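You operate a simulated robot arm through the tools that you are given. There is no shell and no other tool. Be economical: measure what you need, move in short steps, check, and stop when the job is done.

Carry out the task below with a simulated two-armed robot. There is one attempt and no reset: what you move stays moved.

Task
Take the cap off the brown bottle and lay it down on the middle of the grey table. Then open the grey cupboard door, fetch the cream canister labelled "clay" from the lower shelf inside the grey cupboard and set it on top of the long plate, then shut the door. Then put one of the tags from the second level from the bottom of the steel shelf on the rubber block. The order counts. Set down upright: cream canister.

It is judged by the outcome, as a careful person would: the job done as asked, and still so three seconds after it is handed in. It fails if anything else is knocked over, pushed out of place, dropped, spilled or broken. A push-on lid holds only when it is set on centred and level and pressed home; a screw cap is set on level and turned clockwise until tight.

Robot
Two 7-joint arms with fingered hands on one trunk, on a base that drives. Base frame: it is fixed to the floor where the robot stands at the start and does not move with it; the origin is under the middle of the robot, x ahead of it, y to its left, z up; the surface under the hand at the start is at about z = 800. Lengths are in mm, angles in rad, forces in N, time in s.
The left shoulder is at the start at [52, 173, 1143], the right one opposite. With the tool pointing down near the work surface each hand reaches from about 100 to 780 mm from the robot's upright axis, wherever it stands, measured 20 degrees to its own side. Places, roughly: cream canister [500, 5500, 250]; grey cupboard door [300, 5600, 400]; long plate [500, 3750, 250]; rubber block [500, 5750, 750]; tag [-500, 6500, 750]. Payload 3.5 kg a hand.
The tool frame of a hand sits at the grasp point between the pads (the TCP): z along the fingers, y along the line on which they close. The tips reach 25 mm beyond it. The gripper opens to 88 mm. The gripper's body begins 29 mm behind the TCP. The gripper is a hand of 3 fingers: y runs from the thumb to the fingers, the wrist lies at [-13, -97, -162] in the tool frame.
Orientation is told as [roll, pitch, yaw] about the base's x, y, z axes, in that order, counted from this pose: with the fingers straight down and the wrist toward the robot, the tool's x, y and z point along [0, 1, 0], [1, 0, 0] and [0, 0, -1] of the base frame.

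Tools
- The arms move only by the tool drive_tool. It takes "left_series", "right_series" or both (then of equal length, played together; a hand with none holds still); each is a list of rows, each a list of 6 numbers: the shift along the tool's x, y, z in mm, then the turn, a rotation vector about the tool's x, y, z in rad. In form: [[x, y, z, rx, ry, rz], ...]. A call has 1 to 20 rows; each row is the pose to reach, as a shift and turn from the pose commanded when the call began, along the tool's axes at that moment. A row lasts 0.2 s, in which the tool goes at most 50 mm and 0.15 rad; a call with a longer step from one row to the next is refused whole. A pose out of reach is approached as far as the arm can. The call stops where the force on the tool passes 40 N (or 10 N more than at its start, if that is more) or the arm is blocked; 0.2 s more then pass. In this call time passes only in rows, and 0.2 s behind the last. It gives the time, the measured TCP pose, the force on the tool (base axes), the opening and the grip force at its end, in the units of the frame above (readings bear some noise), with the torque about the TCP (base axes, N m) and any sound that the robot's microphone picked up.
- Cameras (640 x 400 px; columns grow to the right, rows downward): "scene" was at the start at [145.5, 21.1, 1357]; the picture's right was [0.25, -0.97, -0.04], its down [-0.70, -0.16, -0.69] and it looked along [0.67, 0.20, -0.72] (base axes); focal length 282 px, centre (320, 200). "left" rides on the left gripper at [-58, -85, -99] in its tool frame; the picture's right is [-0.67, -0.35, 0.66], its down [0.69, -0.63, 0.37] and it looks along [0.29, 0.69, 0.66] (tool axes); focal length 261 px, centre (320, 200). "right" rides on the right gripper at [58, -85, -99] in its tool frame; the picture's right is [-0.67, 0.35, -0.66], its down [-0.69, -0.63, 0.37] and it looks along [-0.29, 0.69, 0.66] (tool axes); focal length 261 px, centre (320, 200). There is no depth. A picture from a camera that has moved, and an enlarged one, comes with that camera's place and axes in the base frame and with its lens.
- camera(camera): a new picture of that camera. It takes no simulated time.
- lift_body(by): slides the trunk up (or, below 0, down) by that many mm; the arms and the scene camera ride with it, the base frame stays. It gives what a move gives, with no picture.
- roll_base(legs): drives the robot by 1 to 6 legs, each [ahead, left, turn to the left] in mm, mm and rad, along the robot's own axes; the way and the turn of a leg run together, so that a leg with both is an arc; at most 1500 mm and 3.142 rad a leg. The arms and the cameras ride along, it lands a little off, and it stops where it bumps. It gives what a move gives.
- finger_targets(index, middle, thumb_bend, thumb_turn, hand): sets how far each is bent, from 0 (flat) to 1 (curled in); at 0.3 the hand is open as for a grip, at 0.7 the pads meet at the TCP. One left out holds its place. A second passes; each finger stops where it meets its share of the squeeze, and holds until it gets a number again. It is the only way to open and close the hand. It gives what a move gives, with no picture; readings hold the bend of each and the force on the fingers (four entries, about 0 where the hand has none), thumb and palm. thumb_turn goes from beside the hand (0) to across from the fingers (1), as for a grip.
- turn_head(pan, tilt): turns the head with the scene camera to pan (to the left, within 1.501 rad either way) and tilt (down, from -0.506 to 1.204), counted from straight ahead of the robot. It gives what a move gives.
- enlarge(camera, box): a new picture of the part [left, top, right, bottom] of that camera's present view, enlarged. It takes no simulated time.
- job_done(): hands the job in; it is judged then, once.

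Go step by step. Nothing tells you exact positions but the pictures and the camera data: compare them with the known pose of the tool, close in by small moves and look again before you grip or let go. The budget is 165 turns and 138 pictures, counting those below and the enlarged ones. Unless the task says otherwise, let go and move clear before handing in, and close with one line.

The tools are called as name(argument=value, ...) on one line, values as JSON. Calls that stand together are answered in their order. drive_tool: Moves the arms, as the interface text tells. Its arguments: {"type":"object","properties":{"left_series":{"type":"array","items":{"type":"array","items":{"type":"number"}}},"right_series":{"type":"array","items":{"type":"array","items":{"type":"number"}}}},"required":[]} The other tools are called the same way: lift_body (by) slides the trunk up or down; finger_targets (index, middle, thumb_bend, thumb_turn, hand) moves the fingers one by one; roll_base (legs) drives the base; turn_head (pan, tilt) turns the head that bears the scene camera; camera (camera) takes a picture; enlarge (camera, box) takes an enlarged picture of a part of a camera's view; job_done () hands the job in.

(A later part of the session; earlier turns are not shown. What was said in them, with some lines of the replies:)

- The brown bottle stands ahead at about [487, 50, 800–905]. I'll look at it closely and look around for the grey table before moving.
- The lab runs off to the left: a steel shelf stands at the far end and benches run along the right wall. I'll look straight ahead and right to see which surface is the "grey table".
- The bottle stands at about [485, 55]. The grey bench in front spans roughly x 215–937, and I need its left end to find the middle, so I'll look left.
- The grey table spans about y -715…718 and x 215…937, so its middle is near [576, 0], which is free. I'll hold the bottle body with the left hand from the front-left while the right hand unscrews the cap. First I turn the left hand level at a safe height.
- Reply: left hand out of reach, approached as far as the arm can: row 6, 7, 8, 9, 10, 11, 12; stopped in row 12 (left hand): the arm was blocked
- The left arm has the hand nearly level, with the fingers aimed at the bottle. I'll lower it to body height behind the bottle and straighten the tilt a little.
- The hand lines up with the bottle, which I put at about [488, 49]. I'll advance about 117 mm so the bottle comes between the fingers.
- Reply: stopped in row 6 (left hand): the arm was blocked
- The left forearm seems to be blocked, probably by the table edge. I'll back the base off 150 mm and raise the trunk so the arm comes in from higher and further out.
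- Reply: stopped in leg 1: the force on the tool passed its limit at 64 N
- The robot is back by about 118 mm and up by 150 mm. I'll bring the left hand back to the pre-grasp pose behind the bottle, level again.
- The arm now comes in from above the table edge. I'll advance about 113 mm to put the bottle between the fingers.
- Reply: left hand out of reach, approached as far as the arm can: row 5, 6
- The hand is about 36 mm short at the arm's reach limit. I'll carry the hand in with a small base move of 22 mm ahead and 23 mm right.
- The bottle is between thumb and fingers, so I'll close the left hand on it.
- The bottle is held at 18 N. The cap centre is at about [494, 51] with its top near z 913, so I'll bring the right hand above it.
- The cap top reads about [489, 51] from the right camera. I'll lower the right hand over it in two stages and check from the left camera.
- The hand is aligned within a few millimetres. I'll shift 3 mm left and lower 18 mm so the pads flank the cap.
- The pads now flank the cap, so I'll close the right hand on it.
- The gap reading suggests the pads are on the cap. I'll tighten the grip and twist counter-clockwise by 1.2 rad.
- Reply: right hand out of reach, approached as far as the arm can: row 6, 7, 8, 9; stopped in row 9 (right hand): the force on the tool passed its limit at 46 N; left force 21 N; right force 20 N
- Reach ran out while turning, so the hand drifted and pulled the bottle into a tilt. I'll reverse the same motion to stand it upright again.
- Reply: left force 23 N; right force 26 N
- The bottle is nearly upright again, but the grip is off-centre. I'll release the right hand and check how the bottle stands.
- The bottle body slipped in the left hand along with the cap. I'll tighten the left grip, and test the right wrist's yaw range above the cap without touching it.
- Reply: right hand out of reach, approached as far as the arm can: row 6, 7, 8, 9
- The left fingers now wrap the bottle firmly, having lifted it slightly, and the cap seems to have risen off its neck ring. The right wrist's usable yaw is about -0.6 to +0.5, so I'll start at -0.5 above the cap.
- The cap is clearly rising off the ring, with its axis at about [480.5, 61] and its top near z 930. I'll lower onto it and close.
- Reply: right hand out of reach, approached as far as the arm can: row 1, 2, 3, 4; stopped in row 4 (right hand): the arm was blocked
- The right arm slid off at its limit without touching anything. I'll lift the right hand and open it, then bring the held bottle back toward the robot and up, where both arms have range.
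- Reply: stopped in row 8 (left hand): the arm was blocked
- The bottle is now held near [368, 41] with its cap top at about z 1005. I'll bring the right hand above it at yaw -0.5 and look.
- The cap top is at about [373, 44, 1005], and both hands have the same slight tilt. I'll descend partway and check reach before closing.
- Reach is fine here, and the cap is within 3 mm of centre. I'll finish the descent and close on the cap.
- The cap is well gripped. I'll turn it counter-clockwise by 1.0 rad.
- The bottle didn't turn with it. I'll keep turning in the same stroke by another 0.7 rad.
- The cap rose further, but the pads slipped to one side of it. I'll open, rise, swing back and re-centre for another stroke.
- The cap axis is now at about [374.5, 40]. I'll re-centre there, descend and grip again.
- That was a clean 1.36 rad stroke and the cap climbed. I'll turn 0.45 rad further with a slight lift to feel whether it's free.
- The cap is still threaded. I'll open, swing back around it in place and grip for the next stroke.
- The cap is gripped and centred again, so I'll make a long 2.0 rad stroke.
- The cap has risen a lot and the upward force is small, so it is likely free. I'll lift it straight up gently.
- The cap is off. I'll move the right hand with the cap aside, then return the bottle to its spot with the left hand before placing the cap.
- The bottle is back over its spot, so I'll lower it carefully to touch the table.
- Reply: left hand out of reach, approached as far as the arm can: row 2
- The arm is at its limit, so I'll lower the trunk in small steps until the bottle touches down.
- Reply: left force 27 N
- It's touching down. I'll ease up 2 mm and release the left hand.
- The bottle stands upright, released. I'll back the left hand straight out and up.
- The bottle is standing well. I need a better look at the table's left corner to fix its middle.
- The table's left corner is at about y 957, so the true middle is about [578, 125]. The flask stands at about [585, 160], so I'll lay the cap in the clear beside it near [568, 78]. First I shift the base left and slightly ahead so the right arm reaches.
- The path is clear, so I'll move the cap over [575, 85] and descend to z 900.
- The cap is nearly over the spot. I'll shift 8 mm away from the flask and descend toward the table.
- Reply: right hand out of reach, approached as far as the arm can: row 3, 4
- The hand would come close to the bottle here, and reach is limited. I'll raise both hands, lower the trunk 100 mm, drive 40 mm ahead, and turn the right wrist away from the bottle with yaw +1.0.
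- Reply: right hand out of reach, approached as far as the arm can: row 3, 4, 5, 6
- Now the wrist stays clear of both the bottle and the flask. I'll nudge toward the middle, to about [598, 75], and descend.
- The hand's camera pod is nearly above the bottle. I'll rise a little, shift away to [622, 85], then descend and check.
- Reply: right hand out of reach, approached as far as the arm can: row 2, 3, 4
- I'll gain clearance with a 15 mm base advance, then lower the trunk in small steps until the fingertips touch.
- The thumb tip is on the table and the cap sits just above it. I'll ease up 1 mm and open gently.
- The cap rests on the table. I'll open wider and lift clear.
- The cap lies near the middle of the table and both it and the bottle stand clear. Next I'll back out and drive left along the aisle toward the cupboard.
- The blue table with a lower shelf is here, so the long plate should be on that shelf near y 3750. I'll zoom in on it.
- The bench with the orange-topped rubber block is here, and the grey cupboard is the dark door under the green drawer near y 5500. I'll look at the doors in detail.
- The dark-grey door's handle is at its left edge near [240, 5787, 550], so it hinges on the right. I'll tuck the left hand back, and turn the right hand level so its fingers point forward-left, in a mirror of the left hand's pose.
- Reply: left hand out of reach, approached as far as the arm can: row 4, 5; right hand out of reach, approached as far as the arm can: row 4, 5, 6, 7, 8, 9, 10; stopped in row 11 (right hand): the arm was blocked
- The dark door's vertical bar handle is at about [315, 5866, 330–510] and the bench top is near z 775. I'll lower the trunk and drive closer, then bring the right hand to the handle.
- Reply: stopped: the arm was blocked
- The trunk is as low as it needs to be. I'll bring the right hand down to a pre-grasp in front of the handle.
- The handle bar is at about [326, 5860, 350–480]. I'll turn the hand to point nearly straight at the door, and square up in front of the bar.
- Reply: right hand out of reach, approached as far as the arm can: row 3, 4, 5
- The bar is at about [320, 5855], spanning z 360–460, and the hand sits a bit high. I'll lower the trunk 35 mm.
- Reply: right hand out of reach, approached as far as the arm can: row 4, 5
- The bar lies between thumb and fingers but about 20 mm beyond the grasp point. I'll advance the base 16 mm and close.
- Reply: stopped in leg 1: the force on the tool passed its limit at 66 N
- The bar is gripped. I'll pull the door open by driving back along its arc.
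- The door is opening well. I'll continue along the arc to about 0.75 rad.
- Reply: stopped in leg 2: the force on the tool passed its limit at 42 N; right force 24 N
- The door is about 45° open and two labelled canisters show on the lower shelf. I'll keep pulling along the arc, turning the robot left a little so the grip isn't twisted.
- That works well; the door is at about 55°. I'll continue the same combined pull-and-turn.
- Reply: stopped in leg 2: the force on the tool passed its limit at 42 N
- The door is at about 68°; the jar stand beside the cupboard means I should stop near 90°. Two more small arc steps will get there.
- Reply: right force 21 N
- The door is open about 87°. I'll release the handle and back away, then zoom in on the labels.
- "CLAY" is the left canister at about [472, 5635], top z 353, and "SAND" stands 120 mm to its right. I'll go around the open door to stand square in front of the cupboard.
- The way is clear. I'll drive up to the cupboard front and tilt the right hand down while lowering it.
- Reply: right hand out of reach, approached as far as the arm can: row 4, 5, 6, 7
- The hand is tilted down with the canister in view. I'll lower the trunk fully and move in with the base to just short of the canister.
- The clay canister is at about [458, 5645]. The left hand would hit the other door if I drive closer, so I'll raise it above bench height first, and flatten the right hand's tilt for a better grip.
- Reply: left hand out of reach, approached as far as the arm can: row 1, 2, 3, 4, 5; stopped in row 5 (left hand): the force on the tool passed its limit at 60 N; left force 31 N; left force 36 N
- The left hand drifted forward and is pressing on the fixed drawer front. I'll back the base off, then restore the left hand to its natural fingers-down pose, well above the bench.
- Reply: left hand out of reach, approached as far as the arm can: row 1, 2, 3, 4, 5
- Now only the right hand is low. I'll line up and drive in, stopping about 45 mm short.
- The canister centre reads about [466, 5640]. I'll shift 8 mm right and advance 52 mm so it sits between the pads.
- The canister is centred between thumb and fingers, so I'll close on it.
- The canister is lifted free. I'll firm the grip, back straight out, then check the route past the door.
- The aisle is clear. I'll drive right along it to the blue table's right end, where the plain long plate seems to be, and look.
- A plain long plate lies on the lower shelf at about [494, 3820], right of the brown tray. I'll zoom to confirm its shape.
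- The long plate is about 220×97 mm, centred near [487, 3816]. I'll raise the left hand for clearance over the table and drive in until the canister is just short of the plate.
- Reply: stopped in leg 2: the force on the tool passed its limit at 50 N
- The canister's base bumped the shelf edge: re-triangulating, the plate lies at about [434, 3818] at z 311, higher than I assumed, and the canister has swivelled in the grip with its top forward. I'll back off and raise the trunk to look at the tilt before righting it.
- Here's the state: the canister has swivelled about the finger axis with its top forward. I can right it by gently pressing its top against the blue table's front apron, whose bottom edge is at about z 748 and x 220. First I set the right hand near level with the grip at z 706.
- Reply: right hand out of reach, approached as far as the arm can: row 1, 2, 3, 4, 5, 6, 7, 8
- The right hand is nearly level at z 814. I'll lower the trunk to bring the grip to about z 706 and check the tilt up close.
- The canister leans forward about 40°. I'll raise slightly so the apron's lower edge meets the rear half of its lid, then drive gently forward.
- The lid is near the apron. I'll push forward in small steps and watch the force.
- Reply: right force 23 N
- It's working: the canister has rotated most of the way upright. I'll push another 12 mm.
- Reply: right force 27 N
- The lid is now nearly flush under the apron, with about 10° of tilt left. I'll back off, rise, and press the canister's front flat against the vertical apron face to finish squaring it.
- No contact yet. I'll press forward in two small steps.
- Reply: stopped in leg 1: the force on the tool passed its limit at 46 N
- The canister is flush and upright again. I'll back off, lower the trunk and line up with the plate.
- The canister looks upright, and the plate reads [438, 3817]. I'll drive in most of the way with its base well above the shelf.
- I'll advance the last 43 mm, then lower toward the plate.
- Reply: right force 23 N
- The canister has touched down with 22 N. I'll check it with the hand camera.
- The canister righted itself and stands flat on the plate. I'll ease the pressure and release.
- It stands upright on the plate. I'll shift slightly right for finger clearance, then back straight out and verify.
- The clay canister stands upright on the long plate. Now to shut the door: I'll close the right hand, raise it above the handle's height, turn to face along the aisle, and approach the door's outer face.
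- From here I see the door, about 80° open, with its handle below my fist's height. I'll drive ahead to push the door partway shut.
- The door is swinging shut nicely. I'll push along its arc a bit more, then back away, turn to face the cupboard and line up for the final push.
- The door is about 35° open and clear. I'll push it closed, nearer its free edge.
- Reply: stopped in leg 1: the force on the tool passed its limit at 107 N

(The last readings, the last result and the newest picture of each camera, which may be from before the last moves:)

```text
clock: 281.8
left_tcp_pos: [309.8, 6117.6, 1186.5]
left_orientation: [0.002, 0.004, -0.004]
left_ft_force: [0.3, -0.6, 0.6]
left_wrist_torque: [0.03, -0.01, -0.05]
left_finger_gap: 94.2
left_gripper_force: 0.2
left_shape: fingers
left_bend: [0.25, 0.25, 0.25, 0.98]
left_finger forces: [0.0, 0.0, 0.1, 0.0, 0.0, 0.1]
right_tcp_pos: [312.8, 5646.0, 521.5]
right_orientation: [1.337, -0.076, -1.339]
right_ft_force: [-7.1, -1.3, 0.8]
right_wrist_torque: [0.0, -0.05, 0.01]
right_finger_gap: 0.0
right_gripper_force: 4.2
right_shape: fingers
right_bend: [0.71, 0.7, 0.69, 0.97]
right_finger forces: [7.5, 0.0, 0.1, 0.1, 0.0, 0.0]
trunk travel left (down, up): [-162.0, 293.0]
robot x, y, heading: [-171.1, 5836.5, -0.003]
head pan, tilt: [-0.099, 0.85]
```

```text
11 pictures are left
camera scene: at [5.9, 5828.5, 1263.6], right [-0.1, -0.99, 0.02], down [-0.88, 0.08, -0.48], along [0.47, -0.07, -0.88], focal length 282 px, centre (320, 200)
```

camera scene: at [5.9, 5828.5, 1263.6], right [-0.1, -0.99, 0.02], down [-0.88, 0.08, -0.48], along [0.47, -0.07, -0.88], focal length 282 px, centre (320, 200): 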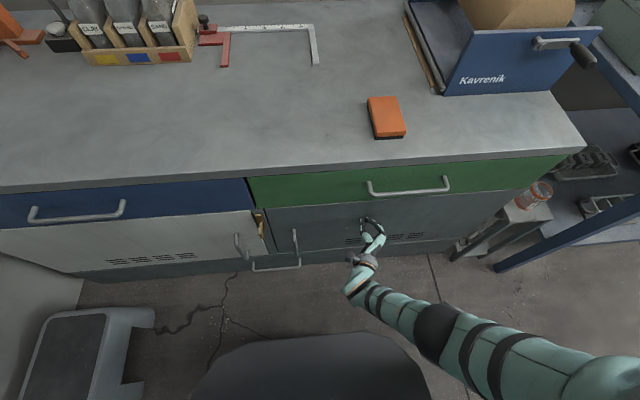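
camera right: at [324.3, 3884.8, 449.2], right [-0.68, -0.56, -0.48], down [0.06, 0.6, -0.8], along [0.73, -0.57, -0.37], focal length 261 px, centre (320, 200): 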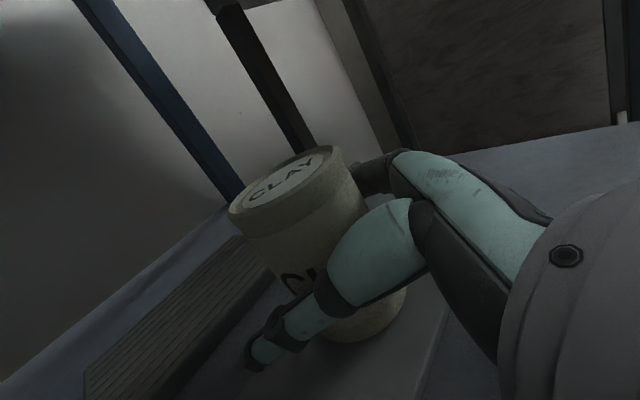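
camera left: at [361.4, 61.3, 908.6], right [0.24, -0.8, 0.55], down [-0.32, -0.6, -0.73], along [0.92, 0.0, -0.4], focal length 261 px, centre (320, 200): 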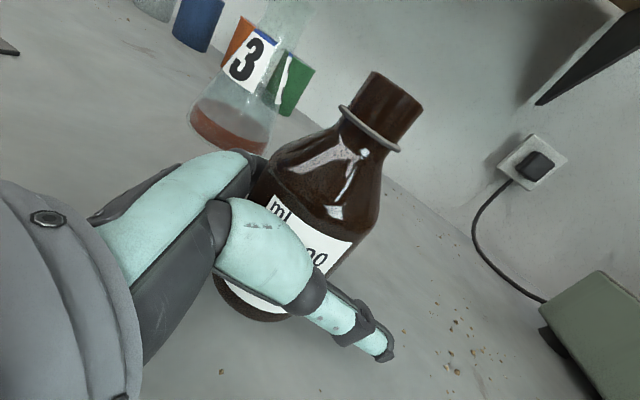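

The door is shut flush. Next is the tag: the wooden holder with small tags stands on the shelf's second level near [-603, 6400, 790]. I'll back off, tuck the left hand in, raise the trunk and turn to face the steel shelf.

roll_base(legs=[[-640, 0, 0]])

drive_tool(left_series=[[0, -40, 10, 0, 0, 0], [0, -80, 20, 0, 0, 0], [0, -120, 30, 0, 0, 0], [0, -160, 40, 0, 0, 0], [0, -200, 50, 0, 0, 0]])

finger_targets(hand="right", index=0.5, middle=0.5, thumb_bend=0.5)

roll_base(legs=[[0, -200, 0], [0, 0, 1.574]])

lift_body(by=288)

turn_head(pan=-0.25, tilt=0.75)

camera(camera="scene")

```text
clock: 285.4
left_tcp_pos: [-339.5, 6119.0, 1186.6]
left_orientation: [0.002, 0.002, 0.002]
left_ft_force: [1.0, -0.7, 0.0]
left_wrist_torque: [-0.03, 0.03, 0.0]
left_finger_gap: 94.0
left_gripper_force: 0.2
left_shape: fingers
left_bend: [0.25, 0.25, 0.25, 0.98]
left_finger forces: [0.0, 0.0, 0.1, 0.1, 0.1, 0.0]
right_tcp_pos: [-334.0, 5647.4, 521.6]
right_orientation: [1.334, -0.076, -1.332]
right_ft_force: [0.2, 0.1, -0.7]
right_wrist_torque: [0.01, 0.0, -0.03]
right_finger_gap: 0.1
right_gripper_force: 0.1
right_shape: fingers
right_bend: [0.7, 0.7, 0.7, 0.97]
right_finger forces: [0.0, 0.1, 0.0, 0.0, 0.1, 0.0]
trunk travel left (down, up): [-162.0, 293.0]
robot x, y, heading: [-819.7, 5834.0, -0.0]
head pan, tilt: [-0.099, 0.85]
```

```text
clock: 286.6
left_tcp_pos: [-542.7, 6119.0, 1135.8]
left_orientation: [0.001, 0.0, 0.002]
left_ft_force: [-0.6, 0.6, -0.8]
left_wrist_torque: [0.01, -0.02, 0.0]
left_finger_gap: 94.2
left_gripper_force: 0.0
left_shape: fingers
left_bend: [0.25, 0.25, 0.25, 0.98]
left_finger forces: [0.0, 0.0, 0.0, 0.1, 0.1, 0.0]
right_tcp_pos: [-334.9, 5648.0, 522.0]
right_orientation: [1.335, -0.075, -1.333]
right_ft_force: [-0.2, -0.9, -0.3]
right_wrist_torque: [0.03, 0.0, 0.01]
right_finger_gap: 0.3
right_gripper_force: 0.1
right_shape: fingers
right_bend: [0.7, 0.7, 0.7, 0.97]
right_finger forces: [0.0, 0.0, 0.0, 0.0, 0.1, 0.0]
trunk travel left (down, up): [-162.0, 293.0]
robot x, y, heading: [-820.5, 5837.0, -0.005]
head pan, tilt: [-0.099, 0.85]
```

```text
clock: 287.6
left_tcp_pos: [-539.7, 6119.4, 1136.7]
left_orientation: [0.002, 0.001, 0.0]
left_ft_force: [0.3, -0.8, -0.2]
left_wrist_torque: [0.03, -0.01, -0.03]
left_finger_gap: 94.2
left_gripper_force: 0.1
left_shape: fingers
left_bend: [0.25, 0.25, 0.25, 0.98]
left_finger forces: [0.0, 0.0, 0.1, 0.0, 0.0, 0.1]
right_tcp_pos: [-335.4, 5647.6, 521.9]
right_orientation: [1.332, -0.077, -1.333]
right_ft_force: [0.4, 0.4, 0.2]
right_wrist_torque: [0.03, 0.02, -0.01]
right_finger_gap: 41.0
right_gripper_force: 0.0
right_shape: fingers
right_bend: [0.5, 0.5, 0.5, 0.97]
right_finger forces: [0.0, 0.0, 0.0, 0.0, 0.0, 0.0]
trunk travel left (down, up): [-162.0, 293.0]
robot x, y, heading: [-820.9, 5838.7, 0.001]
head pan, tilt: [-0.099, 0.85]
```

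```text
clock: 293.0
left_tcp_pos: [-1107.2, 5914.8, 1136.1]
left_orientation: [0.002, 0.001, 1.593]
left_ft_force: [0.9, 0.3, 0.2]
left_wrist_torque: [-0.01, -0.01, 0.0]
left_finger_gap: 94.4
left_gripper_force: 0.2
left_shape: fingers
left_bend: [0.25, 0.25, 0.25, 0.98]
left_finger forces: [0.1, 0.0, 0.0, 0.0, 0.0, 0.1]
right_tcp_pos: [-641.1, 6128.7, 521.7]
right_orientation: [1.333, -0.078, 0.256]
right_ft_force: [-0.1, -0.1, -0.4]
right_wrist_torque: [0.0, 0.02, 0.01]
right_finger_gap: 41.4
right_gripper_force: 0.1
right_shape: fingers
right_bend: [0.5, 0.5, 0.5, 0.97]
right_finger forces: [0.0, 0.0, 0.0, 0.0, 0.0, 0.0]
trunk travel left (down, up): [-162.0, 293.0]
robot x, y, heading: [-817.7, 5638.9, 1.589]
head pan, tilt: [-0.099, 0.85]
```

```text
clock: 295.9
left_tcp_pos: [-1107.4, 5916.0, 1424.2]
left_orientation: [0.002, 0.002, 1.592]
left_ft_force: [0.0, 0.8, 0.2]
left_wrist_torque: [0.01, 0.01, 0.03]
left_finger_gap: 94.1
left_gripper_force: 0.0
left_shape: fingers
left_bend: [0.25, 0.25, 0.25, 0.98]
left_finger forces: [0.0, 0.0, 0.0, 0.1, 0.0, 0.0]
right_tcp_pos: [-640.2, 6172.0, 919.2]
right_orientation: [1.533, -0.125, 0.236]
right_ft_force: [-0.1, 0.0, -1.0]
right_wrist_torque: [0.03, 0.02, -0.03]
right_finger_gap: 41.1
right_gripper_force: 0.1
right_shape: fingers
right_bend: [0.5, 0.5, 0.5, 0.97]
right_finger forces: [0.1, 0.0, 0.0, 0.1, 0.0, 0.0]
trunk travel left (down, up): [-450.0, 5.0]
robot x, y, heading: [-817.7, 5635.8, 1.592]
head pan, tilt: [-0.099, 0.85]
```

```text
clock: 296.6
left_tcp_pos: [-1107.4, 5914.9, 1424.4]
left_orientation: [0.003, 0.001, 1.591]
left_ft_force: [0.4, 0.0, -0.6]
left_wrist_torque: [-0.03, -0.05, 0.0]
left_finger_gap: 94.2
left_gripper_force: 0.1
left_shape: fingers
left_bend: [0.25, 0.25, 0.25, 0.98]
left_finger forces: [0.1, 0.1, 0.1, 0.0, 0.0, 0.1]
right_tcp_pos: [-641.2, 6171.7, 920.3]
right_orientation: [1.533, -0.124, 0.237]
right_ft_force: [-0.9, -0.2, -0.4]
right_wrist_torque: [-0.03, 0.0, 0.01]
right_finger_gap: 41.2
right_gripper_force: 0.0
right_shape: fingers
right_bend: [0.5, 0.5, 0.5, 0.97]
right_finger forces: [0.0, 0.0, 0.0, 0.0, 0.1, 0.1]
trunk travel left (down, up): [-450.0, 5.0]
robot x, y, heading: [-821.3, 5637.3, 1.591]
head pan, tilt: [-0.25, 0.75]
```

```text
10 pictures are left
camera scene: at [-803.4, 5708.6, 1593.6], right [0.97, -0.23, 0.0], down [-0.15, -0.66, -0.73], along [0.17, 0.71, -0.68], focal length 282 px, centre (320, 200)
```

scene: 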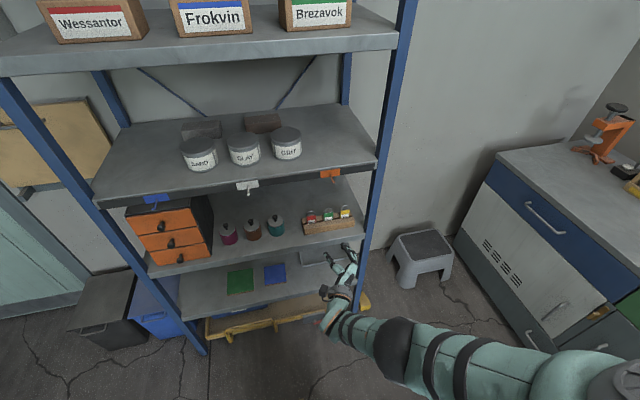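

The holder on the second level has small coloured pieces. I'll zoom in on it.

enlarge(camera="scene", box=[200, 180, 380, 290])

```text
3.56 times, centred on (290, 235) of scene
camera zoom: at [-803.4, 5708.6, 1593.6], right [0.97, -0.23, 0.0], down [-0.15, -0.66, -0.73], along [0.17, 0.71, -0.68], focal length 1002 px, centre (427, 76)
```

zoom: 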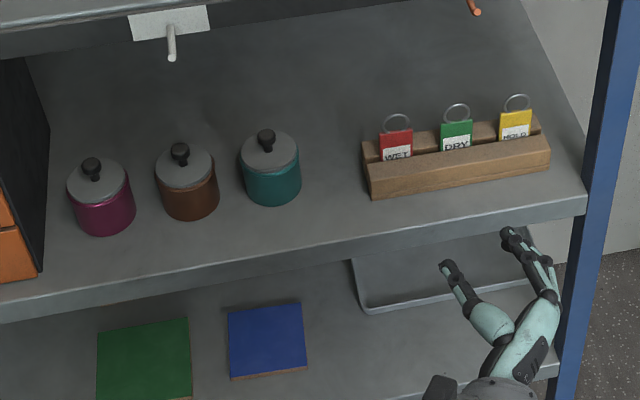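

These are hanging tags: red WET, green DRY and yellow HOLD, standing in a slotted wooden holder. I'll take the red one by its side edges. First I level the right hand and lower it to tag height.

drive_tool(right_series=[[-19, -2, 1, -0.04, 0, 0.03], [-37, -5, 1, -0.08, 0, 0.06], [-56, -7, 2, -0.12, 0, 0.09], [-74, -9, 3, -0.16, 0, 0.12]])

finger_targets(hand="right", index=0.44, middle=0.44, thumb_bend=0.44)

roll_base(legs=[[110, 24, -0.02]])

camera(camera="right")

```text
clock: 297.6
left_tcp_pos: [-1108.3, 5915.4, 1423.8]
left_orientation: [0.001, 0.002, 1.59]
left_ft_force: [-0.4, -0.6, 0.6]
left_wrist_torque: [0.02, 0.03, -0.02]
left_finger_gap: 94.1
left_gripper_force: 0.1
left_shape: fingers
left_bend: [0.25, 0.25, 0.25, 0.98]
left_finger forces: [0.0, 0.0, 0.0, 0.0, 0.1, 0.2]
right_tcp_pos: [-643.1, 6155.2, 915.3]
right_orientation: [1.542, -0.01, 0.073]
right_ft_force: [-0.3, -1.1, 0.3]
right_wrist_torque: [0.01, -0.03, -0.01]
right_finger_gap: 41.7
right_gripper_force: 0.1
right_shape: fingers
right_bend: [0.5, 0.5, 0.5, 0.97]
right_finger forces: [0.0, 0.0, 0.0, 0.0, 0.0, 0.1]
right hand out of reach, approached as far as the arm can: row 1, 2, 3, 4
trunk travel left (down, up): [-450.0, 5.0]
robot x, y, heading: [-819.2, 5639.3, 1.591]
head pan, tilt: [-0.25, 0.75]
```

```text
clock: 298.6
left_tcp_pos: [-1107.2, 5915.1, 1424.9]
left_orientation: [0.002, 0.003, 1.592]
left_ft_force: [-0.2, 0.0, 0.0]
left_wrist_torque: [-0.02, 0.0, 0.0]
left_finger_gap: 94.0
left_gripper_force: 0.1
left_shape: fingers
left_bend: [0.25, 0.25, 0.25, 0.98]
left_finger forces: [0.0, 0.1, 0.1, 0.1, 0.1, 0.1]
right_tcp_pos: [-641.7, 6155.1, 915.3]
right_orientation: [1.543, -0.008, 0.075]
right_ft_force: [0.3, -1.0, -0.5]
right_wrist_torque: [-0.01, -0.01, 0.0]
right_finger_gap: 54.2
right_gripper_force: 0.0
right_shape: fingers
right_bend: [0.44, 0.44, 0.44, 0.97]
right_finger forces: [0.0, 0.0, 0.0, 0.0, 0.0, 0.0]
trunk travel left (down, up): [-450.0, 5.0]
robot x, y, heading: [-820.5, 5640.1, 1.591]
head pan, tilt: [-0.25, 0.75]
```

```text
clock: 299.8
left_tcp_pos: [-1126.0, 6026.3, 1426.2]
left_orientation: [0.002, -0.002, 1.57]
left_ft_force: [-0.1, -0.1, 0.5]
left_wrist_torque: [-0.01, -0.01, 0.0]
left_finger_gap: 94.6
left_gripper_force: 0.1
left_shape: fingers
left_bend: [0.25, 0.25, 0.25, 0.98]
left_finger forces: [0.0, 0.0, 0.0, 0.0, 0.1, 0.0]
right_tcp_pos: [-656.1, 6256.7, 918.5]
right_orientation: [1.546, -0.008, 0.053]
right_ft_force: [0.6, -0.3, -0.2]
right_wrist_torque: [-0.01, 0.02, -0.03]
right_finger_gap: 54.4
right_gripper_force: 0.0
right_shape: fingers
right_bend: [0.44, 0.44, 0.44, 0.97]
right_finger forces: [0.0, 0.0, 0.0, 0.0, 0.1, 0.0]
trunk travel left (down, up): [-450.0, 5.0]
robot x, y, heading: [-846.4, 5750.3, 1.566]
head pan, tilt: [-0.25, 0.75]
```

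```text
8 pictures are left
camera right: at [-734.2, 6155.3, 977.9], right [0.39, -0.65, -0.65], down [-0.64, 0.32, -0.7], along [0.66, 0.69, -0.3], focal length 261 px, centre (320, 200)
```

right: 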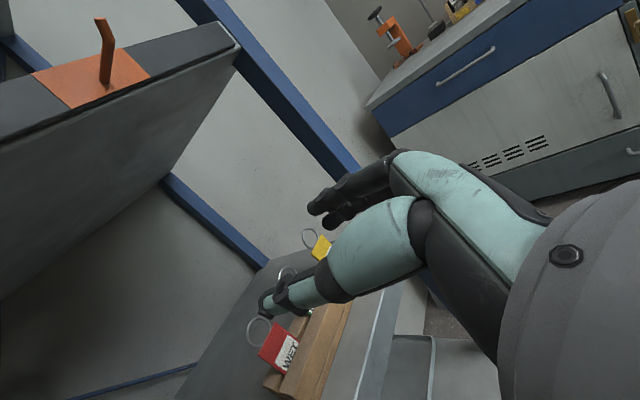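

The red tag's centre is at about [-666, 6429, 814] with its ring near z 840. I'll lower the trunk to bring the hand to z 826.

lift_body(by=-75)

```text
clock: 300.9
left_tcp_pos: [-1127.2, 6028.8, 1350.1]
left_orientation: [0.003, 0.0, 1.571]
left_ft_force: [0.4, -0.3, -0.2]
left_wrist_torque: [0.03, -0.01, 0.04]
left_finger_gap: 94.1
left_gripper_force: 0.0
left_shape: fingers
left_bend: [0.25, 0.25, 0.25, 0.98]
left_finger forces: [0.1, 0.1, 0.0, 0.0, 0.1, 0.0]
right_tcp_pos: [-656.9, 6259.7, 837.7]
right_orientation: [1.544, -0.009, 0.05]
right_ft_force: [-0.7, 0.6, 0.3]
right_wrist_torque: [-0.01, -0.03, -0.03]
right_finger_gap: 54.2
right_gripper_force: 0.0
right_shape: fingers
right_bend: [0.44, 0.44, 0.44, 0.97]
right_finger forces: [0.0, 0.0, 0.0, 0.1, 0.0, 0.0]
trunk travel left (down, up): [-375.0, 80.0]
robot x, y, heading: [-846.0, 5745.0, 1.569]
head pan, tilt: [-0.25, 0.75]
```

I'll lower 12 mm more, approach to about 60 mm short, and look.

lift_body(by=-12)

roll_base(legs=[[105, 9, 0]])

camera(camera="right")

```text
clock: 301.6
left_tcp_pos: [-1126.1, 6031.0, 1337.4]
left_orientation: [0.002, 0.001, 1.571]
left_ft_force: [-0.1, -0.9, 0.2]
left_wrist_torque: [-0.02, 0.02, -0.01]
left_finger_gap: 94.0
left_gripper_force: 0.0
left_shape: fingers
left_bend: [0.25, 0.25, 0.25, 0.98]
left_finger forces: [0.0, 0.0, 0.1, 0.0, 0.1, 0.0]
right_tcp_pos: [-656.9, 6262.3, 824.8]
right_orientation: [1.546, -0.012, 0.051]
right_ft_force: [-0.2, 0.4, -0.9]
right_wrist_torque: [-0.01, 0.0, -0.01]
right_finger_gap: 54.2
right_gripper_force: 0.0
right_shape: fingers
right_bend: [0.44, 0.44, 0.44, 0.97]
right_finger forces: [0.1, 0.0, 0.1, 0.0, 0.0, 0.0]
trunk travel left (down, up): [-363.0, 92.0]
robot x, y, heading: [-846.4, 5748.5, 1.566]
head pan, tilt: [-0.25, 0.75]
```

```text
clock: 302.7
left_tcp_pos: [-1134.9, 6132.6, 1339.1]
left_orientation: [0.001, -0.001, 1.571]
left_ft_force: [-0.4, -0.4, 0.2]
left_wrist_torque: [-0.02, -0.01, 0.04]
left_finger_gap: 94.1
left_gripper_force: 0.1
left_shape: fingers
left_bend: [0.25, 0.25, 0.25, 0.98]
left_finger forces: [0.0, 0.0, 0.0, 0.1, 0.1, 0.1]
right_tcp_pos: [-665.2, 6363.9, 825.1]
right_orientation: [1.546, -0.01, 0.049]
right_ft_force: [-0.4, -0.6, 0.4]
right_wrist_torque: [0.0, -0.01, 0.0]
right_finger_gap: 54.2
right_gripper_force: 0.1
right_shape: fingers
right_bend: [0.44, 0.44, 0.44, 0.97]
right_finger forces: [0.1, 0.0, 0.1, 0.1, 0.0, 0.0]
trunk travel left (down, up): [-363.0, 92.0]
robot x, y, heading: [-856.5, 5854.4, 1.569]
head pan, tilt: [-0.25, 0.75]
```

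```text
7 pictures are left
camera right: at [-744.1, 6262.7, 886.4], right [0.39, -0.65, -0.65], down [-0.64, 0.32, -0.7], along [0.66, 0.69, -0.29], focal length 261 px, centre (320, 200)
```

right: 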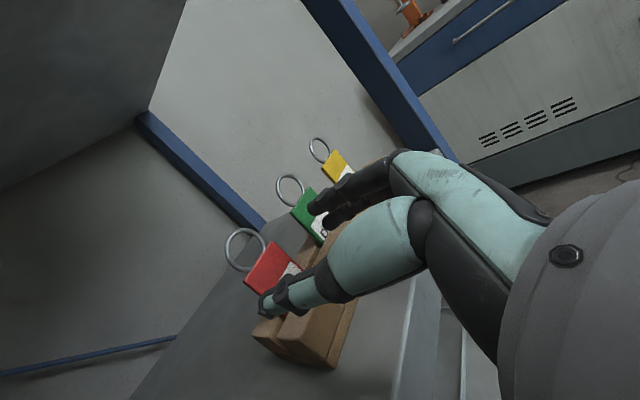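

The tag lines up at [-667, 6429, 820], with the thumb on its left and the fingers heading into the gap to its right. I'll advance 54 mm and pinch.

roll_base(legs=[[54, 1, 0]])

finger_targets(hand="right", index=0.68, middle=0.68, thumb_bend=0.68)

camera(camera="right")

```text
clock: 303.7
left_tcp_pos: [-1137.4, 6181.2, 1340.1]
left_orientation: [0.001, -0.006, 1.57]
left_ft_force: [0.5, 0.3, -0.3]
left_wrist_torque: [0.03, 0.01, -0.01]
left_finger_gap: 93.9
left_gripper_force: 0.1
left_shape: fingers
left_bend: [0.25, 0.25, 0.25, 0.98]
left_finger forces: [0.0, 0.0, 0.0, 0.1, 0.0, 0.0]
right_tcp_pos: [-665.8, 6414.8, 828.3]
right_orientation: [1.55, -0.011, 0.051]
right_ft_force: [-1.0, 0.2, 0.2]
right_wrist_torque: [-0.04, -0.01, -0.03]
right_finger_gap: 54.3
right_gripper_force: 0.0
right_shape: fingers
right_bend: [0.44, 0.44, 0.44, 0.97]
right_finger forces: [0.0, 0.5, 0.0, 0.0, 0.1, 0.0]
trunk travel left (down, up): [-363.0, 92.0]
robot x, y, heading: [-854.8, 5901.9, 1.571]
head pan, tilt: [-0.25, 0.75]
```

```text
clock: 304.7
left_tcp_pos: [-1136.9, 6187.7, 1337.1]
left_orientation: [0.003, 0.003, 1.571]
left_ft_force: [-0.5, 0.7, 0.3]
left_wrist_torque: [0.02, -0.02, 0.0]
left_finger_gap: 94.1
left_gripper_force: 0.0
left_shape: fingers
left_bend: [0.25, 0.25, 0.25, 0.98]
left_finger forces: [0.0, 0.0, 0.0, 0.0, 0.1, 0.1]
right_tcp_pos: [-667.1, 6419.2, 824.8]
right_orientation: [1.542, -0.011, 0.05]
right_ft_force: [0.1, -0.3, -0.4]
right_wrist_torque: [0.0, -0.02, 0.01]
right_finger_gap: 22.8
right_gripper_force: 9.0
right_shape: fingers
right_bend: [0.59, 0.67, 0.59, 0.97]
right_finger forces: [7.2, 1.5, 0.0, 0.0, 8.9, 0.1]
trunk travel left (down, up): [-363.0, 92.0]
robot x, y, heading: [-855.3, 5903.8, 1.572]
head pan, tilt: [-0.25, 0.75]
```

```text
6 pictures are left
camera right: at [-745.5, 6317.6, 885.4], right [0.39, -0.66, -0.65], down [-0.64, 0.32, -0.7], along [0.66, 0.69, -0.3], focal length 261 px, centre (320, 200)
```

right: 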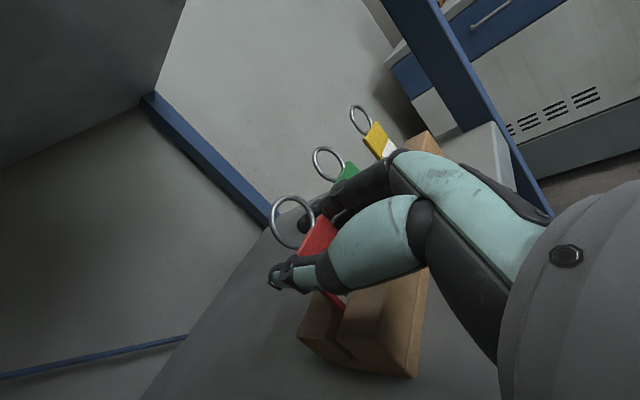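

The tag is pinched between index and thumb. I'll firm slightly, lift it 60 mm out of its slot and look.

finger_targets(hand="right", index=0.74, middle=0.74, thumb_bend=0.74)

lift_body(by=60)

roll_base(legs=[[-200, 0, 0]])

camera(camera="right")

```text
clock: 305.7
left_tcp_pos: [-1137.3, 6188.1, 1339.0]
left_orientation: [0.003, 0.001, 1.57]
left_ft_force: [0.5, -0.3, 0.0]
left_wrist_torque: [0.05, -0.07, 0.03]
left_finger_gap: 94.4
left_gripper_force: 0.1
left_shape: fingers
left_bend: [0.25, 0.25, 0.25, 0.98]
left_finger forces: [0.0, 0.0, 0.1, 0.0, 0.1, 0.0]
right_tcp_pos: [-666.4, 6419.4, 824.7]
right_orientation: [1.544, -0.009, 0.052]
right_ft_force: [1.3, 3.6, 1.7]
right_wrist_torque: [0.05, -0.05, 0.2]
right_finger_gap: 17.1
right_gripper_force: 19.2
right_shape: fingers
right_bend: [0.73, 0.73, 0.6, 0.96]
right_finger forces: [13.4, 6.7, 0.0, 0.0, 18.0, 0.0]
trunk travel left (down, up): [-363.0, 92.0]
robot x, y, heading: [-853.2, 5904.2, 1.572]
head pan, tilt: [-0.25, 0.75]
```

```text
clock: 306.7
left_tcp_pos: [-1136.7, 6188.6, 1397.9]
left_orientation: [0.001, 0.003, 1.57]
left_ft_force: [-0.8, -0.3, -1.0]
left_wrist_torque: [0.01, 0.01, 0.0]
left_finger_gap: 93.8
left_gripper_force: 0.0
left_shape: fingers
left_bend: [0.25, 0.25, 0.25, 0.98]
left_finger forces: [0.0, 0.0, 0.0, 0.0, 0.0, 0.0]
right_tcp_pos: [-665.0, 6421.9, 891.5]
right_orientation: [1.554, -0.011, 0.051]
right_ft_force: [0.3, -0.1, 0.1]
right_wrist_torque: [0.03, 0.01, 0.01]
right_finger_gap: 15.8
right_gripper_force: 14.6
right_shape: fingers
right_bend: [0.73, 0.74, 0.61, 0.96]
right_finger forces: [10.6, 2.8, 0.0, 0.1, 16.2, 0.0]
trunk travel left (down, up): [-423.0, 32.0]
robot x, y, heading: [-855.5, 5905.7, 1.575]
head pan, tilt: [-0.25, 0.75]
```

```text
clock: 308.3
left_tcp_pos: [-1136.0, 5991.9, 1397.4]
left_orientation: [0.002, 0.007, 1.57]
left_ft_force: [-0.2, -0.4, -0.3]
left_wrist_torque: [0.0, -0.01, 0.0]
left_finger_gap: 93.9
left_gripper_force: 0.1
left_shape: fingers
left_bend: [0.25, 0.25, 0.25, 0.98]
left_finger forces: [0.0, 0.1, 0.0, 0.0, 0.0, 0.0]
right_tcp_pos: [-665.4, 6221.7, 889.6]
right_orientation: [1.548, -0.01, 0.048]
right_ft_force: [0.1, 0.1, 0.6]
right_wrist_torque: [0.0, -0.04, -0.01]
right_finger_gap: 15.8
right_gripper_force: 14.4
right_shape: fingers
right_bend: [0.73, 0.74, 0.61, 0.96]
right_finger forces: [10.7, 2.8, 0.0, 0.0, 16.3, 0.0]
trunk travel left (down, up): [-423.0, 32.0]
robot x, y, heading: [-854.7, 5702.9, 1.568]
head pan, tilt: [-0.25, 0.75]
```

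```text
5 pictures are left
camera right: at [-745.1, 6120.2, 949.4], right [0.39, -0.65, -0.65], down [-0.64, 0.32, -0.7], along [0.66, 0.69, -0.29], focal length 261 px, centre (320, 200)
```

right: 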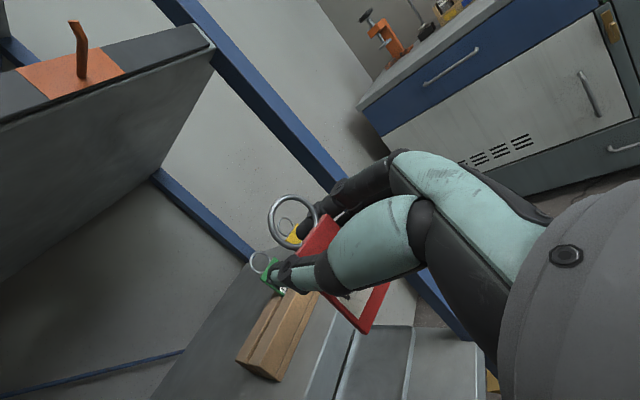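

The red tag is out cleanly and the green and yellow ones are still in the holder. I'll turn to the bench, move up toward the rubber block, and tilt the hand down so the tag leans forward.

roll_base(legs=[[0, 0, -1.568], [480, 115, 0]])

drive_tool(right_series=[[0, 0, 0, 0, -0.1, 0], [0, 0, 0, 0, -0.2, 0], [0, 0, 0, 0, -0.3, 0], [0, 0, 0, 0, -0.4, 0], [0, 0, 0, 0, -0.5, 0]])

```text
clock: 315.0
left_tcp_pos: [-91.9, 6099.8, 1397.7]
left_orientation: [0.001, 0.0, 0.002]
left_ft_force: [-0.1, -0.2, 0.4]
left_wrist_torque: [0.03, -0.02, 0.03]
left_finger_gap: 93.9
left_gripper_force: 0.0
left_shape: fingers
left_bend: [0.25, 0.25, 0.25, 0.98]
left_finger forces: [0.0, 0.0, 0.1, 0.1, 0.1, 0.1]
right_tcp_pos: [140.3, 5629.9, 893.1]
right_orientation: [1.555, -0.011, -1.518]
right_ft_force: [-0.9, 0.0, 0.4]
right_wrist_torque: [0.01, 0.01, 0.01]
right_finger_gap: 15.7
right_gripper_force: 14.3
right_shape: fingers
right_bend: [0.73, 0.74, 0.61, 0.96]
right_finger forces: [10.4, 2.6, 0.0, 0.0, 15.8, 0.0]
trunk travel left (down, up): [-423.0, 32.0]
robot x, y, heading: [-374.6, 5819.3, -0.002]
head pan, tilt: [-0.25, 0.75]
```

```text
clock: 316.2
left_tcp_pos: [-90.4, 6101.0, 1397.8]
left_orientation: [0.0, 0.0, 0.002]
left_ft_force: [-0.5, -0.3, -0.5]
left_wrist_torque: [0.01, -0.04, -0.03]
left_finger_gap: 94.1
left_gripper_force: 0.1
left_shape: fingers
left_bend: [0.25, 0.25, 0.25, 0.98]
left_finger forces: [0.0, 0.1, 0.0, 0.0, 0.0, 0.0]
right_tcp_pos: [173.3, 5644.1, 854.4]
right_orientation: [1.052, -0.011, -1.52]
right_ft_force: [0.0, 0.0, 0.3]
right_wrist_torque: [-0.01, 0.01, 0.01]
right_finger_gap: 15.1
right_gripper_force: 14.2
right_shape: fingers
right_bend: [0.73, 0.74, 0.62, 0.96]
right_finger forces: [10.4, 2.3, 0.1, 0.0, 15.2, 0.1]
right hand out of reach, approached as far as the arm can: row 1, 2, 3, 4, 5
trunk travel left (down, up): [-423.0, 32.0]
robot x, y, heading: [-369.9, 5820.8, 0.002]
head pan, tilt: [-0.25, 0.75]
```

Tilt achieved. I'll raise the trunk 30 mm for clearance and drive in until the tag is nearly over the block's front part, then look.

lift_body(by=30)

roll_base(legs=[[200, -14, 0]])

camera(camera="right")

```text
clock: 317.0
left_tcp_pos: [-90.1, 6100.9, 1428.1]
left_orientation: [0.003, 0.001, 0.003]
left_ft_force: [0.1, 0.3, 0.1]
left_wrist_torque: [0.0, 0.0, -0.02]
left_finger_gap: 94.2
left_gripper_force: 0.0
left_shape: fingers
left_bend: [0.25, 0.25, 0.25, 0.98]
left_finger forces: [0.0, 0.0, 0.0, 0.0, 0.0, 0.0]
right_tcp_pos: [173.2, 5643.6, 885.1]
right_orientation: [1.054, -0.011, -1.521]
right_ft_force: [-0.3, -0.5, -1.5]
right_wrist_torque: [0.02, 0.01, 0.0]
right_finger_gap: 15.2
right_gripper_force: 14.1
right_shape: fingers
right_bend: [0.73, 0.74, 0.62, 0.96]
right_finger forces: [10.4, 2.2, 0.1, 0.0, 15.1, 0.1]
trunk travel left (down, up): [-453.0, 2.0]
robot x, y, heading: [-372.5, 5820.9, -0.0]
head pan, tilt: [-0.25, 0.75]
```

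```text
clock: 318.6
left_tcp_pos: [108.5, 6086.3, 1428.4]
left_orientation: [0.001, -0.003, 0.002]
left_ft_force: [-0.6, 0.0, 0.3]
left_wrist_torque: [0.01, -0.03, -0.04]
left_finger_gap: 94.2
left_gripper_force: 0.0
left_shape: fingers
left_bend: [0.25, 0.25, 0.25, 0.98]
left_finger forces: [0.0, 0.0, 0.0, 0.1, 0.1, 0.1]
right_tcp_pos: [372.8, 5630.5, 885.9]
right_orientation: [1.058, -0.013, -1.521]
right_ft_force: [0.2, 0.4, -0.1]
right_wrist_torque: [-0.03, 0.0, -0.01]
right_finger_gap: 15.1
right_gripper_force: 13.8
right_shape: fingers
right_bend: [0.73, 0.74, 0.62, 0.96]
right_finger forces: [10.5, 2.2, 0.0, 0.0, 15.1, 0.1]
trunk travel left (down, up): [-453.0, 2.0]
robot x, y, heading: [-170.4, 5808.0, -0.0]
head pan, tilt: [-0.25, 0.75]
```

```text
4 pictures are left
camera right: at [312.8, 5713.4, 985.3], right [-0.88, -0.4, -0.26], down [-0.05, 0.62, -0.78], along [0.47, -0.68, -0.56], focal length 261 px, centre (320, 200)
```

right: 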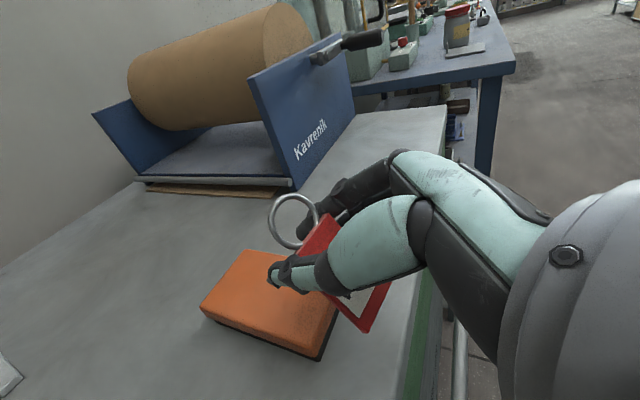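

The view confirms it: the block spans x 389–510 and y 5591–5658, and the tag's lower edge is at about x 354. I'll move ahead 60 mm and lower until the tag just touches.

roll_base(legs=[[60, -5, 0]])

lift_body(by=-19)

lift_body(by=-5)

camera(camera="right")

```text
clock: 319.5
left_tcp_pos: [161.2, 6082.4, 1429.5]
left_orientation: [0.002, -0.007, 0.001]
left_ft_force: [-0.1, -0.2, 0.0]
left_wrist_torque: [0.0, -0.03, 0.03]
left_finger_gap: 94.2
left_gripper_force: 0.2
left_shape: fingers
left_bend: [0.25, 0.25, 0.25, 0.98]
left_finger forces: [0.0, 0.1, 0.0, 0.0, 0.0, 0.0]
right_tcp_pos: [430.9, 5625.6, 889.1]
right_orientation: [1.06, -0.011, -1.519]
right_ft_force: [-1.0, 0.1, -0.2]
right_wrist_torque: [0.0, -0.03, 0.01]
right_finger_gap: 15.0
right_gripper_force: 13.7
right_shape: fingers
right_bend: [0.73, 0.74, 0.62, 0.96]
right_finger forces: [10.4, 2.2, 0.0, 0.0, 15.1, 0.0]
trunk travel left (down, up): [-453.0, 2.0]
robot x, y, heading: [-110.9, 5801.0, 0.001]
head pan, tilt: [-0.25, 0.75]
```

```text
clock: 320.2
left_tcp_pos: [169.1, 6081.0, 1408.1]
left_orientation: [0.003, -0.003, 0.0]
left_ft_force: [-0.2, 0.4, -0.3]
left_wrist_torque: [0.01, -0.04, 0.0]
left_finger_gap: 94.3
left_gripper_force: 0.0
left_shape: fingers
left_bend: [0.25, 0.25, 0.25, 0.98]
left_finger forces: [0.0, 0.0, 0.1, 0.0, 0.0, 0.0]
right_tcp_pos: [433.8, 5625.6, 865.8]
right_orientation: [1.056, -0.01, -1.519]
right_ft_force: [-0.8, -0.3, 0.5]
right_wrist_torque: [0.02, 0.04, -0.02]
right_finger_gap: 14.2
right_gripper_force: 14.4
right_shape: fingers
right_bend: [0.73, 0.74, 0.63, 0.96]
right_finger forces: [12.3, 0.0, 0.0, 0.0, 15.4, 0.0]
trunk travel left (down, up): [-434.0, 21.0]
robot x, y, heading: [-107.6, 5799.1, 0.0]
head pan, tilt: [-0.25, 0.75]
```

```text
clock: 320.7
left_tcp_pos: [172.2, 6081.6, 1403.4]
left_orientation: [0.002, 0.0, 0.001]
left_ft_force: [0.2, -0.1, 0.9]
left_wrist_torque: [-0.02, -0.01, 0.01]
left_finger_gap: 94.0
left_gripper_force: 0.0
left_shape: fingers
left_bend: [0.25, 0.25, 0.25, 0.98]
left_finger forces: [0.0, 0.1, 0.1, 0.1, 0.1, 0.0]
right_tcp_pos: [434.9, 5624.7, 860.8]
right_orientation: [1.055, -0.011, -1.522]
right_ft_force: [-0.1, -0.1, 0.9]
right_wrist_torque: [0.01, -0.01, -0.01]
right_finger_gap: 0.0
right_gripper_force: 0.1
right_shape: fingers
right_bend: [0.74, 0.74, 0.72, 0.97]
right_finger forces: [0.1, 0.1, 0.1, 0.1, 0.0, 0.0]
trunk travel left (down, up): [-429.0, 26.0]
robot x, y, heading: [-111.7, 5797.5, -0.005]
head pan, tilt: [-0.25, 0.75]
```

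```text
3 pictures are left
camera right: at [374.9, 5708.4, 959.5], right [-0.88, -0.4, -0.25], down [-0.05, 0.62, -0.78], along [0.47, -0.68, -0.57], focal length 261 px, centre (320, 200)
```

right: 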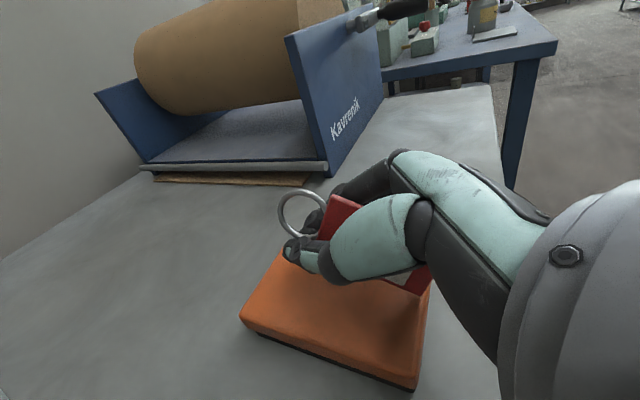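

The tag's edge touched the block and slid from the pinch. It's now standing on the block between my palm and fingers. The palm is behind it, so I'll open the fingers and nudge forward to tip it flat onto the block.

finger_targets(hand="right", index=0.4, middle=0.4, thumb_bend=0.35)

camera(camera="right")

```text
clock: 321.7
left_tcp_pos: [173.2, 6081.7, 1403.8]
left_orientation: [0.002, 0.001, 0.001]
left_ft_force: [0.4, 0.1, -0.4]
left_wrist_torque: [-0.01, 0.01, 0.01]
left_finger_gap: 94.1
left_gripper_force: 0.0
left_shape: fingers
left_bend: [0.25, 0.25, 0.25, 0.98]
left_finger forces: [0.0, 0.0, 0.0, 0.1, 0.1, 0.0]
right_tcp_pos: [435.9, 5624.0, 860.0]
right_orientation: [1.051, -0.009, -1.52]
right_ft_force: [-0.8, -0.2, -0.4]
right_wrist_torque: [0.0, -0.01, -0.02]
right_finger_gap: 68.2
right_gripper_force: 0.0
right_shape: fingers
right_bend: [0.4, 0.4, 0.35, 0.97]
right_finger forces: [0.0, 0.0, 0.1, 0.0, 0.0, 0.0]
trunk travel left (down, up): [-429.0, 26.0]
robot x, y, heading: [-113.8, 5802.1, 0.001]
head pan, tilt: [-0.25, 0.75]
```

```text
2 pictures are left
camera right: at [375.7, 5708.3, 959.3], right [-0.88, -0.4, -0.25], down [-0.05, 0.62, -0.78], along [0.47, -0.68, -0.57], focal length 261 px, centre (320, 200)
```

right: 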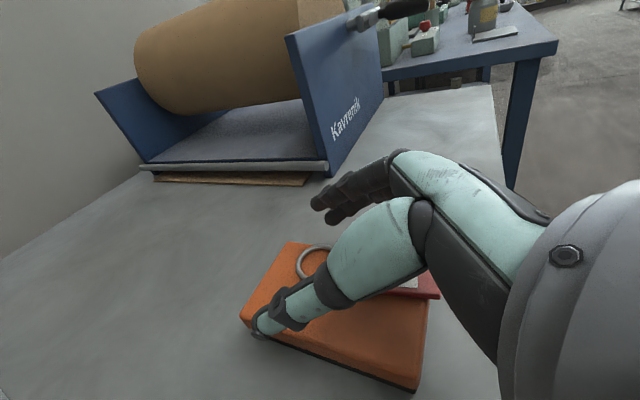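

The tag has fallen flat onto the rubber block, ring forward. I'll lift the hand straight up, back away, and check.

lift_body(by=25)

roll_base(legs=[[-350, 0, 0]])

turn_head(pan=-0.2, tilt=0.7)

camera(camera="scene")

```text
clock: 322.4
left_tcp_pos: [172.3, 6081.2, 1429.2]
left_orientation: [0.002, 0.001, 0.001]
left_ft_force: [0.8, -0.6, -0.4]
left_wrist_torque: [0.0, -0.02, -0.03]
left_finger_gap: 94.1
left_gripper_force: 0.1
left_shape: fingers
left_bend: [0.25, 0.25, 0.25, 0.98]
left_finger forces: [0.0, 0.1, 0.0, 0.0, 0.0, 0.0]
right_tcp_pos: [435.4, 5624.7, 885.6]
right_orientation: [1.052, -0.011, -1.522]
right_ft_force: [0.2, 0.6, 0.0]
right_wrist_torque: [-0.03, 0.0, 0.0]
right_finger_gap: 68.5
right_gripper_force: 0.2
right_shape: fingers
right_bend: [0.4, 0.4, 0.35, 0.97]
right_finger forces: [0.0, 0.1, 0.1, 0.0, 0.1, 0.0]
trunk travel left (down, up): [-454.0, 1.0]
robot x, y, heading: [-109.7, 5801.7, -0.005]
head pan, tilt: [-0.25, 0.75]
```

```text
clock: 324.7
left_tcp_pos: [-177.1, 6082.3, 1429.1]
left_orientation: [0.001, 0.003, 0.005]
left_ft_force: [0.3, -0.5, 0.1]
left_wrist_torque: [-0.02, 0.01, 0.0]
left_finger_gap: 94.0
left_gripper_force: 0.0
left_shape: fingers
left_bend: [0.25, 0.25, 0.25, 0.98]
left_finger forces: [0.1, 0.0, 0.0, 0.1, 0.1, 0.1]
right_tcp_pos: [86.8, 5626.5, 883.6]
right_orientation: [1.05, -0.011, -1.517]
right_ft_force: [-0.2, -0.8, 0.5]
right_wrist_torque: [0.0, -0.01, 0.01]
right_finger_gap: 68.5
right_gripper_force: 0.1
right_shape: fingers
right_bend: [0.4, 0.4, 0.35, 0.97]
right_finger forces: [0.0, 0.1, 0.0, 0.0, 0.1, 0.1]
trunk travel left (down, up): [-454.0, 1.0]
robot x, y, heading: [-459.4, 5798.7, 0.001]
head pan, tilt: [-0.25, 0.75]
```

```text
clock: 325.4
left_tcp_pos: [-178.4, 6082.1, 1428.1]
left_orientation: [0.002, 0.001, 0.005]
left_ft_force: [0.8, 0.1, 0.5]
left_wrist_torque: [-0.02, -0.02, -0.01]
left_finger_gap: 94.1
left_gripper_force: 0.0
left_shape: fingers
left_bend: [0.25, 0.25, 0.25, 0.98]
left_finger forces: [0.0, 0.0, 0.0, 0.0, 0.0, 0.0]
right_tcp_pos: [86.2, 5625.9, 886.2]
right_orientation: [1.053, -0.008, -1.516]
right_ft_force: [0.0, -0.3, -0.8]
right_wrist_torque: [-0.01, 0.02, -0.01]
right_finger_gap: 68.2
right_gripper_force: 0.2
right_shape: fingers
right_bend: [0.4, 0.4, 0.35, 0.97]
right_finger forces: [0.1, 0.0, 0.1, 0.1, 0.0, 0.0]
trunk travel left (down, up): [-454.0, 1.0]
robot x, y, heading: [-462.4, 5799.6, -0.005]
head pan, tilt: [-0.201, 0.7]
```

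```text
1 pictures are left
camera scene: at [-386.2, 5783.2, 1601.5], right [-0.2, -0.98, 0.0], down [-0.63, 0.13, -0.76], along [0.75, -0.15, -0.65], focal length 282 px, centre (320, 200)
```

scene: 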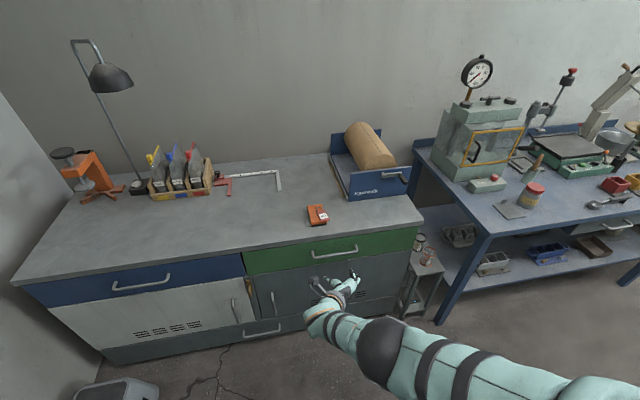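

The door is shut and the tag lies on the block. I'll take one last close look to confirm.

enlarge(camera="scene", box=[240, 180, 400, 340])

```text
2.50 times, centred on (320, 260) of scene
camera zoom: at [-386.2, 5783.2, 1601.5], right [-0.2, -0.98, 0.0], down [-0.63, 0.13, -0.76], along [0.75, -0.15, -0.65], focal length 705 px, centre (320, 50)
```

zoom: 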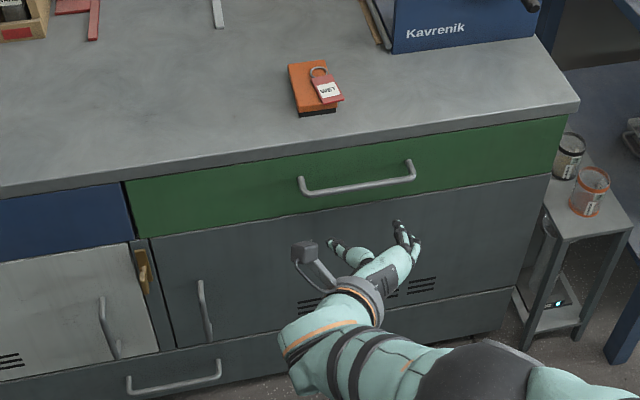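

The tag lies flat on the rubber block, the door is flush shut, and both hands are clear. I'm handing the job in.

job_done()

```text
The job is handed in.
```

All four steps are done in the order asked and handed in: the cap lies about 65 mm off the grey table's exact middle because the flask stands there, the clay canister is upright on the long plate, the cupboard door is shut, and the red "WET" tag is flat on the rubber block.
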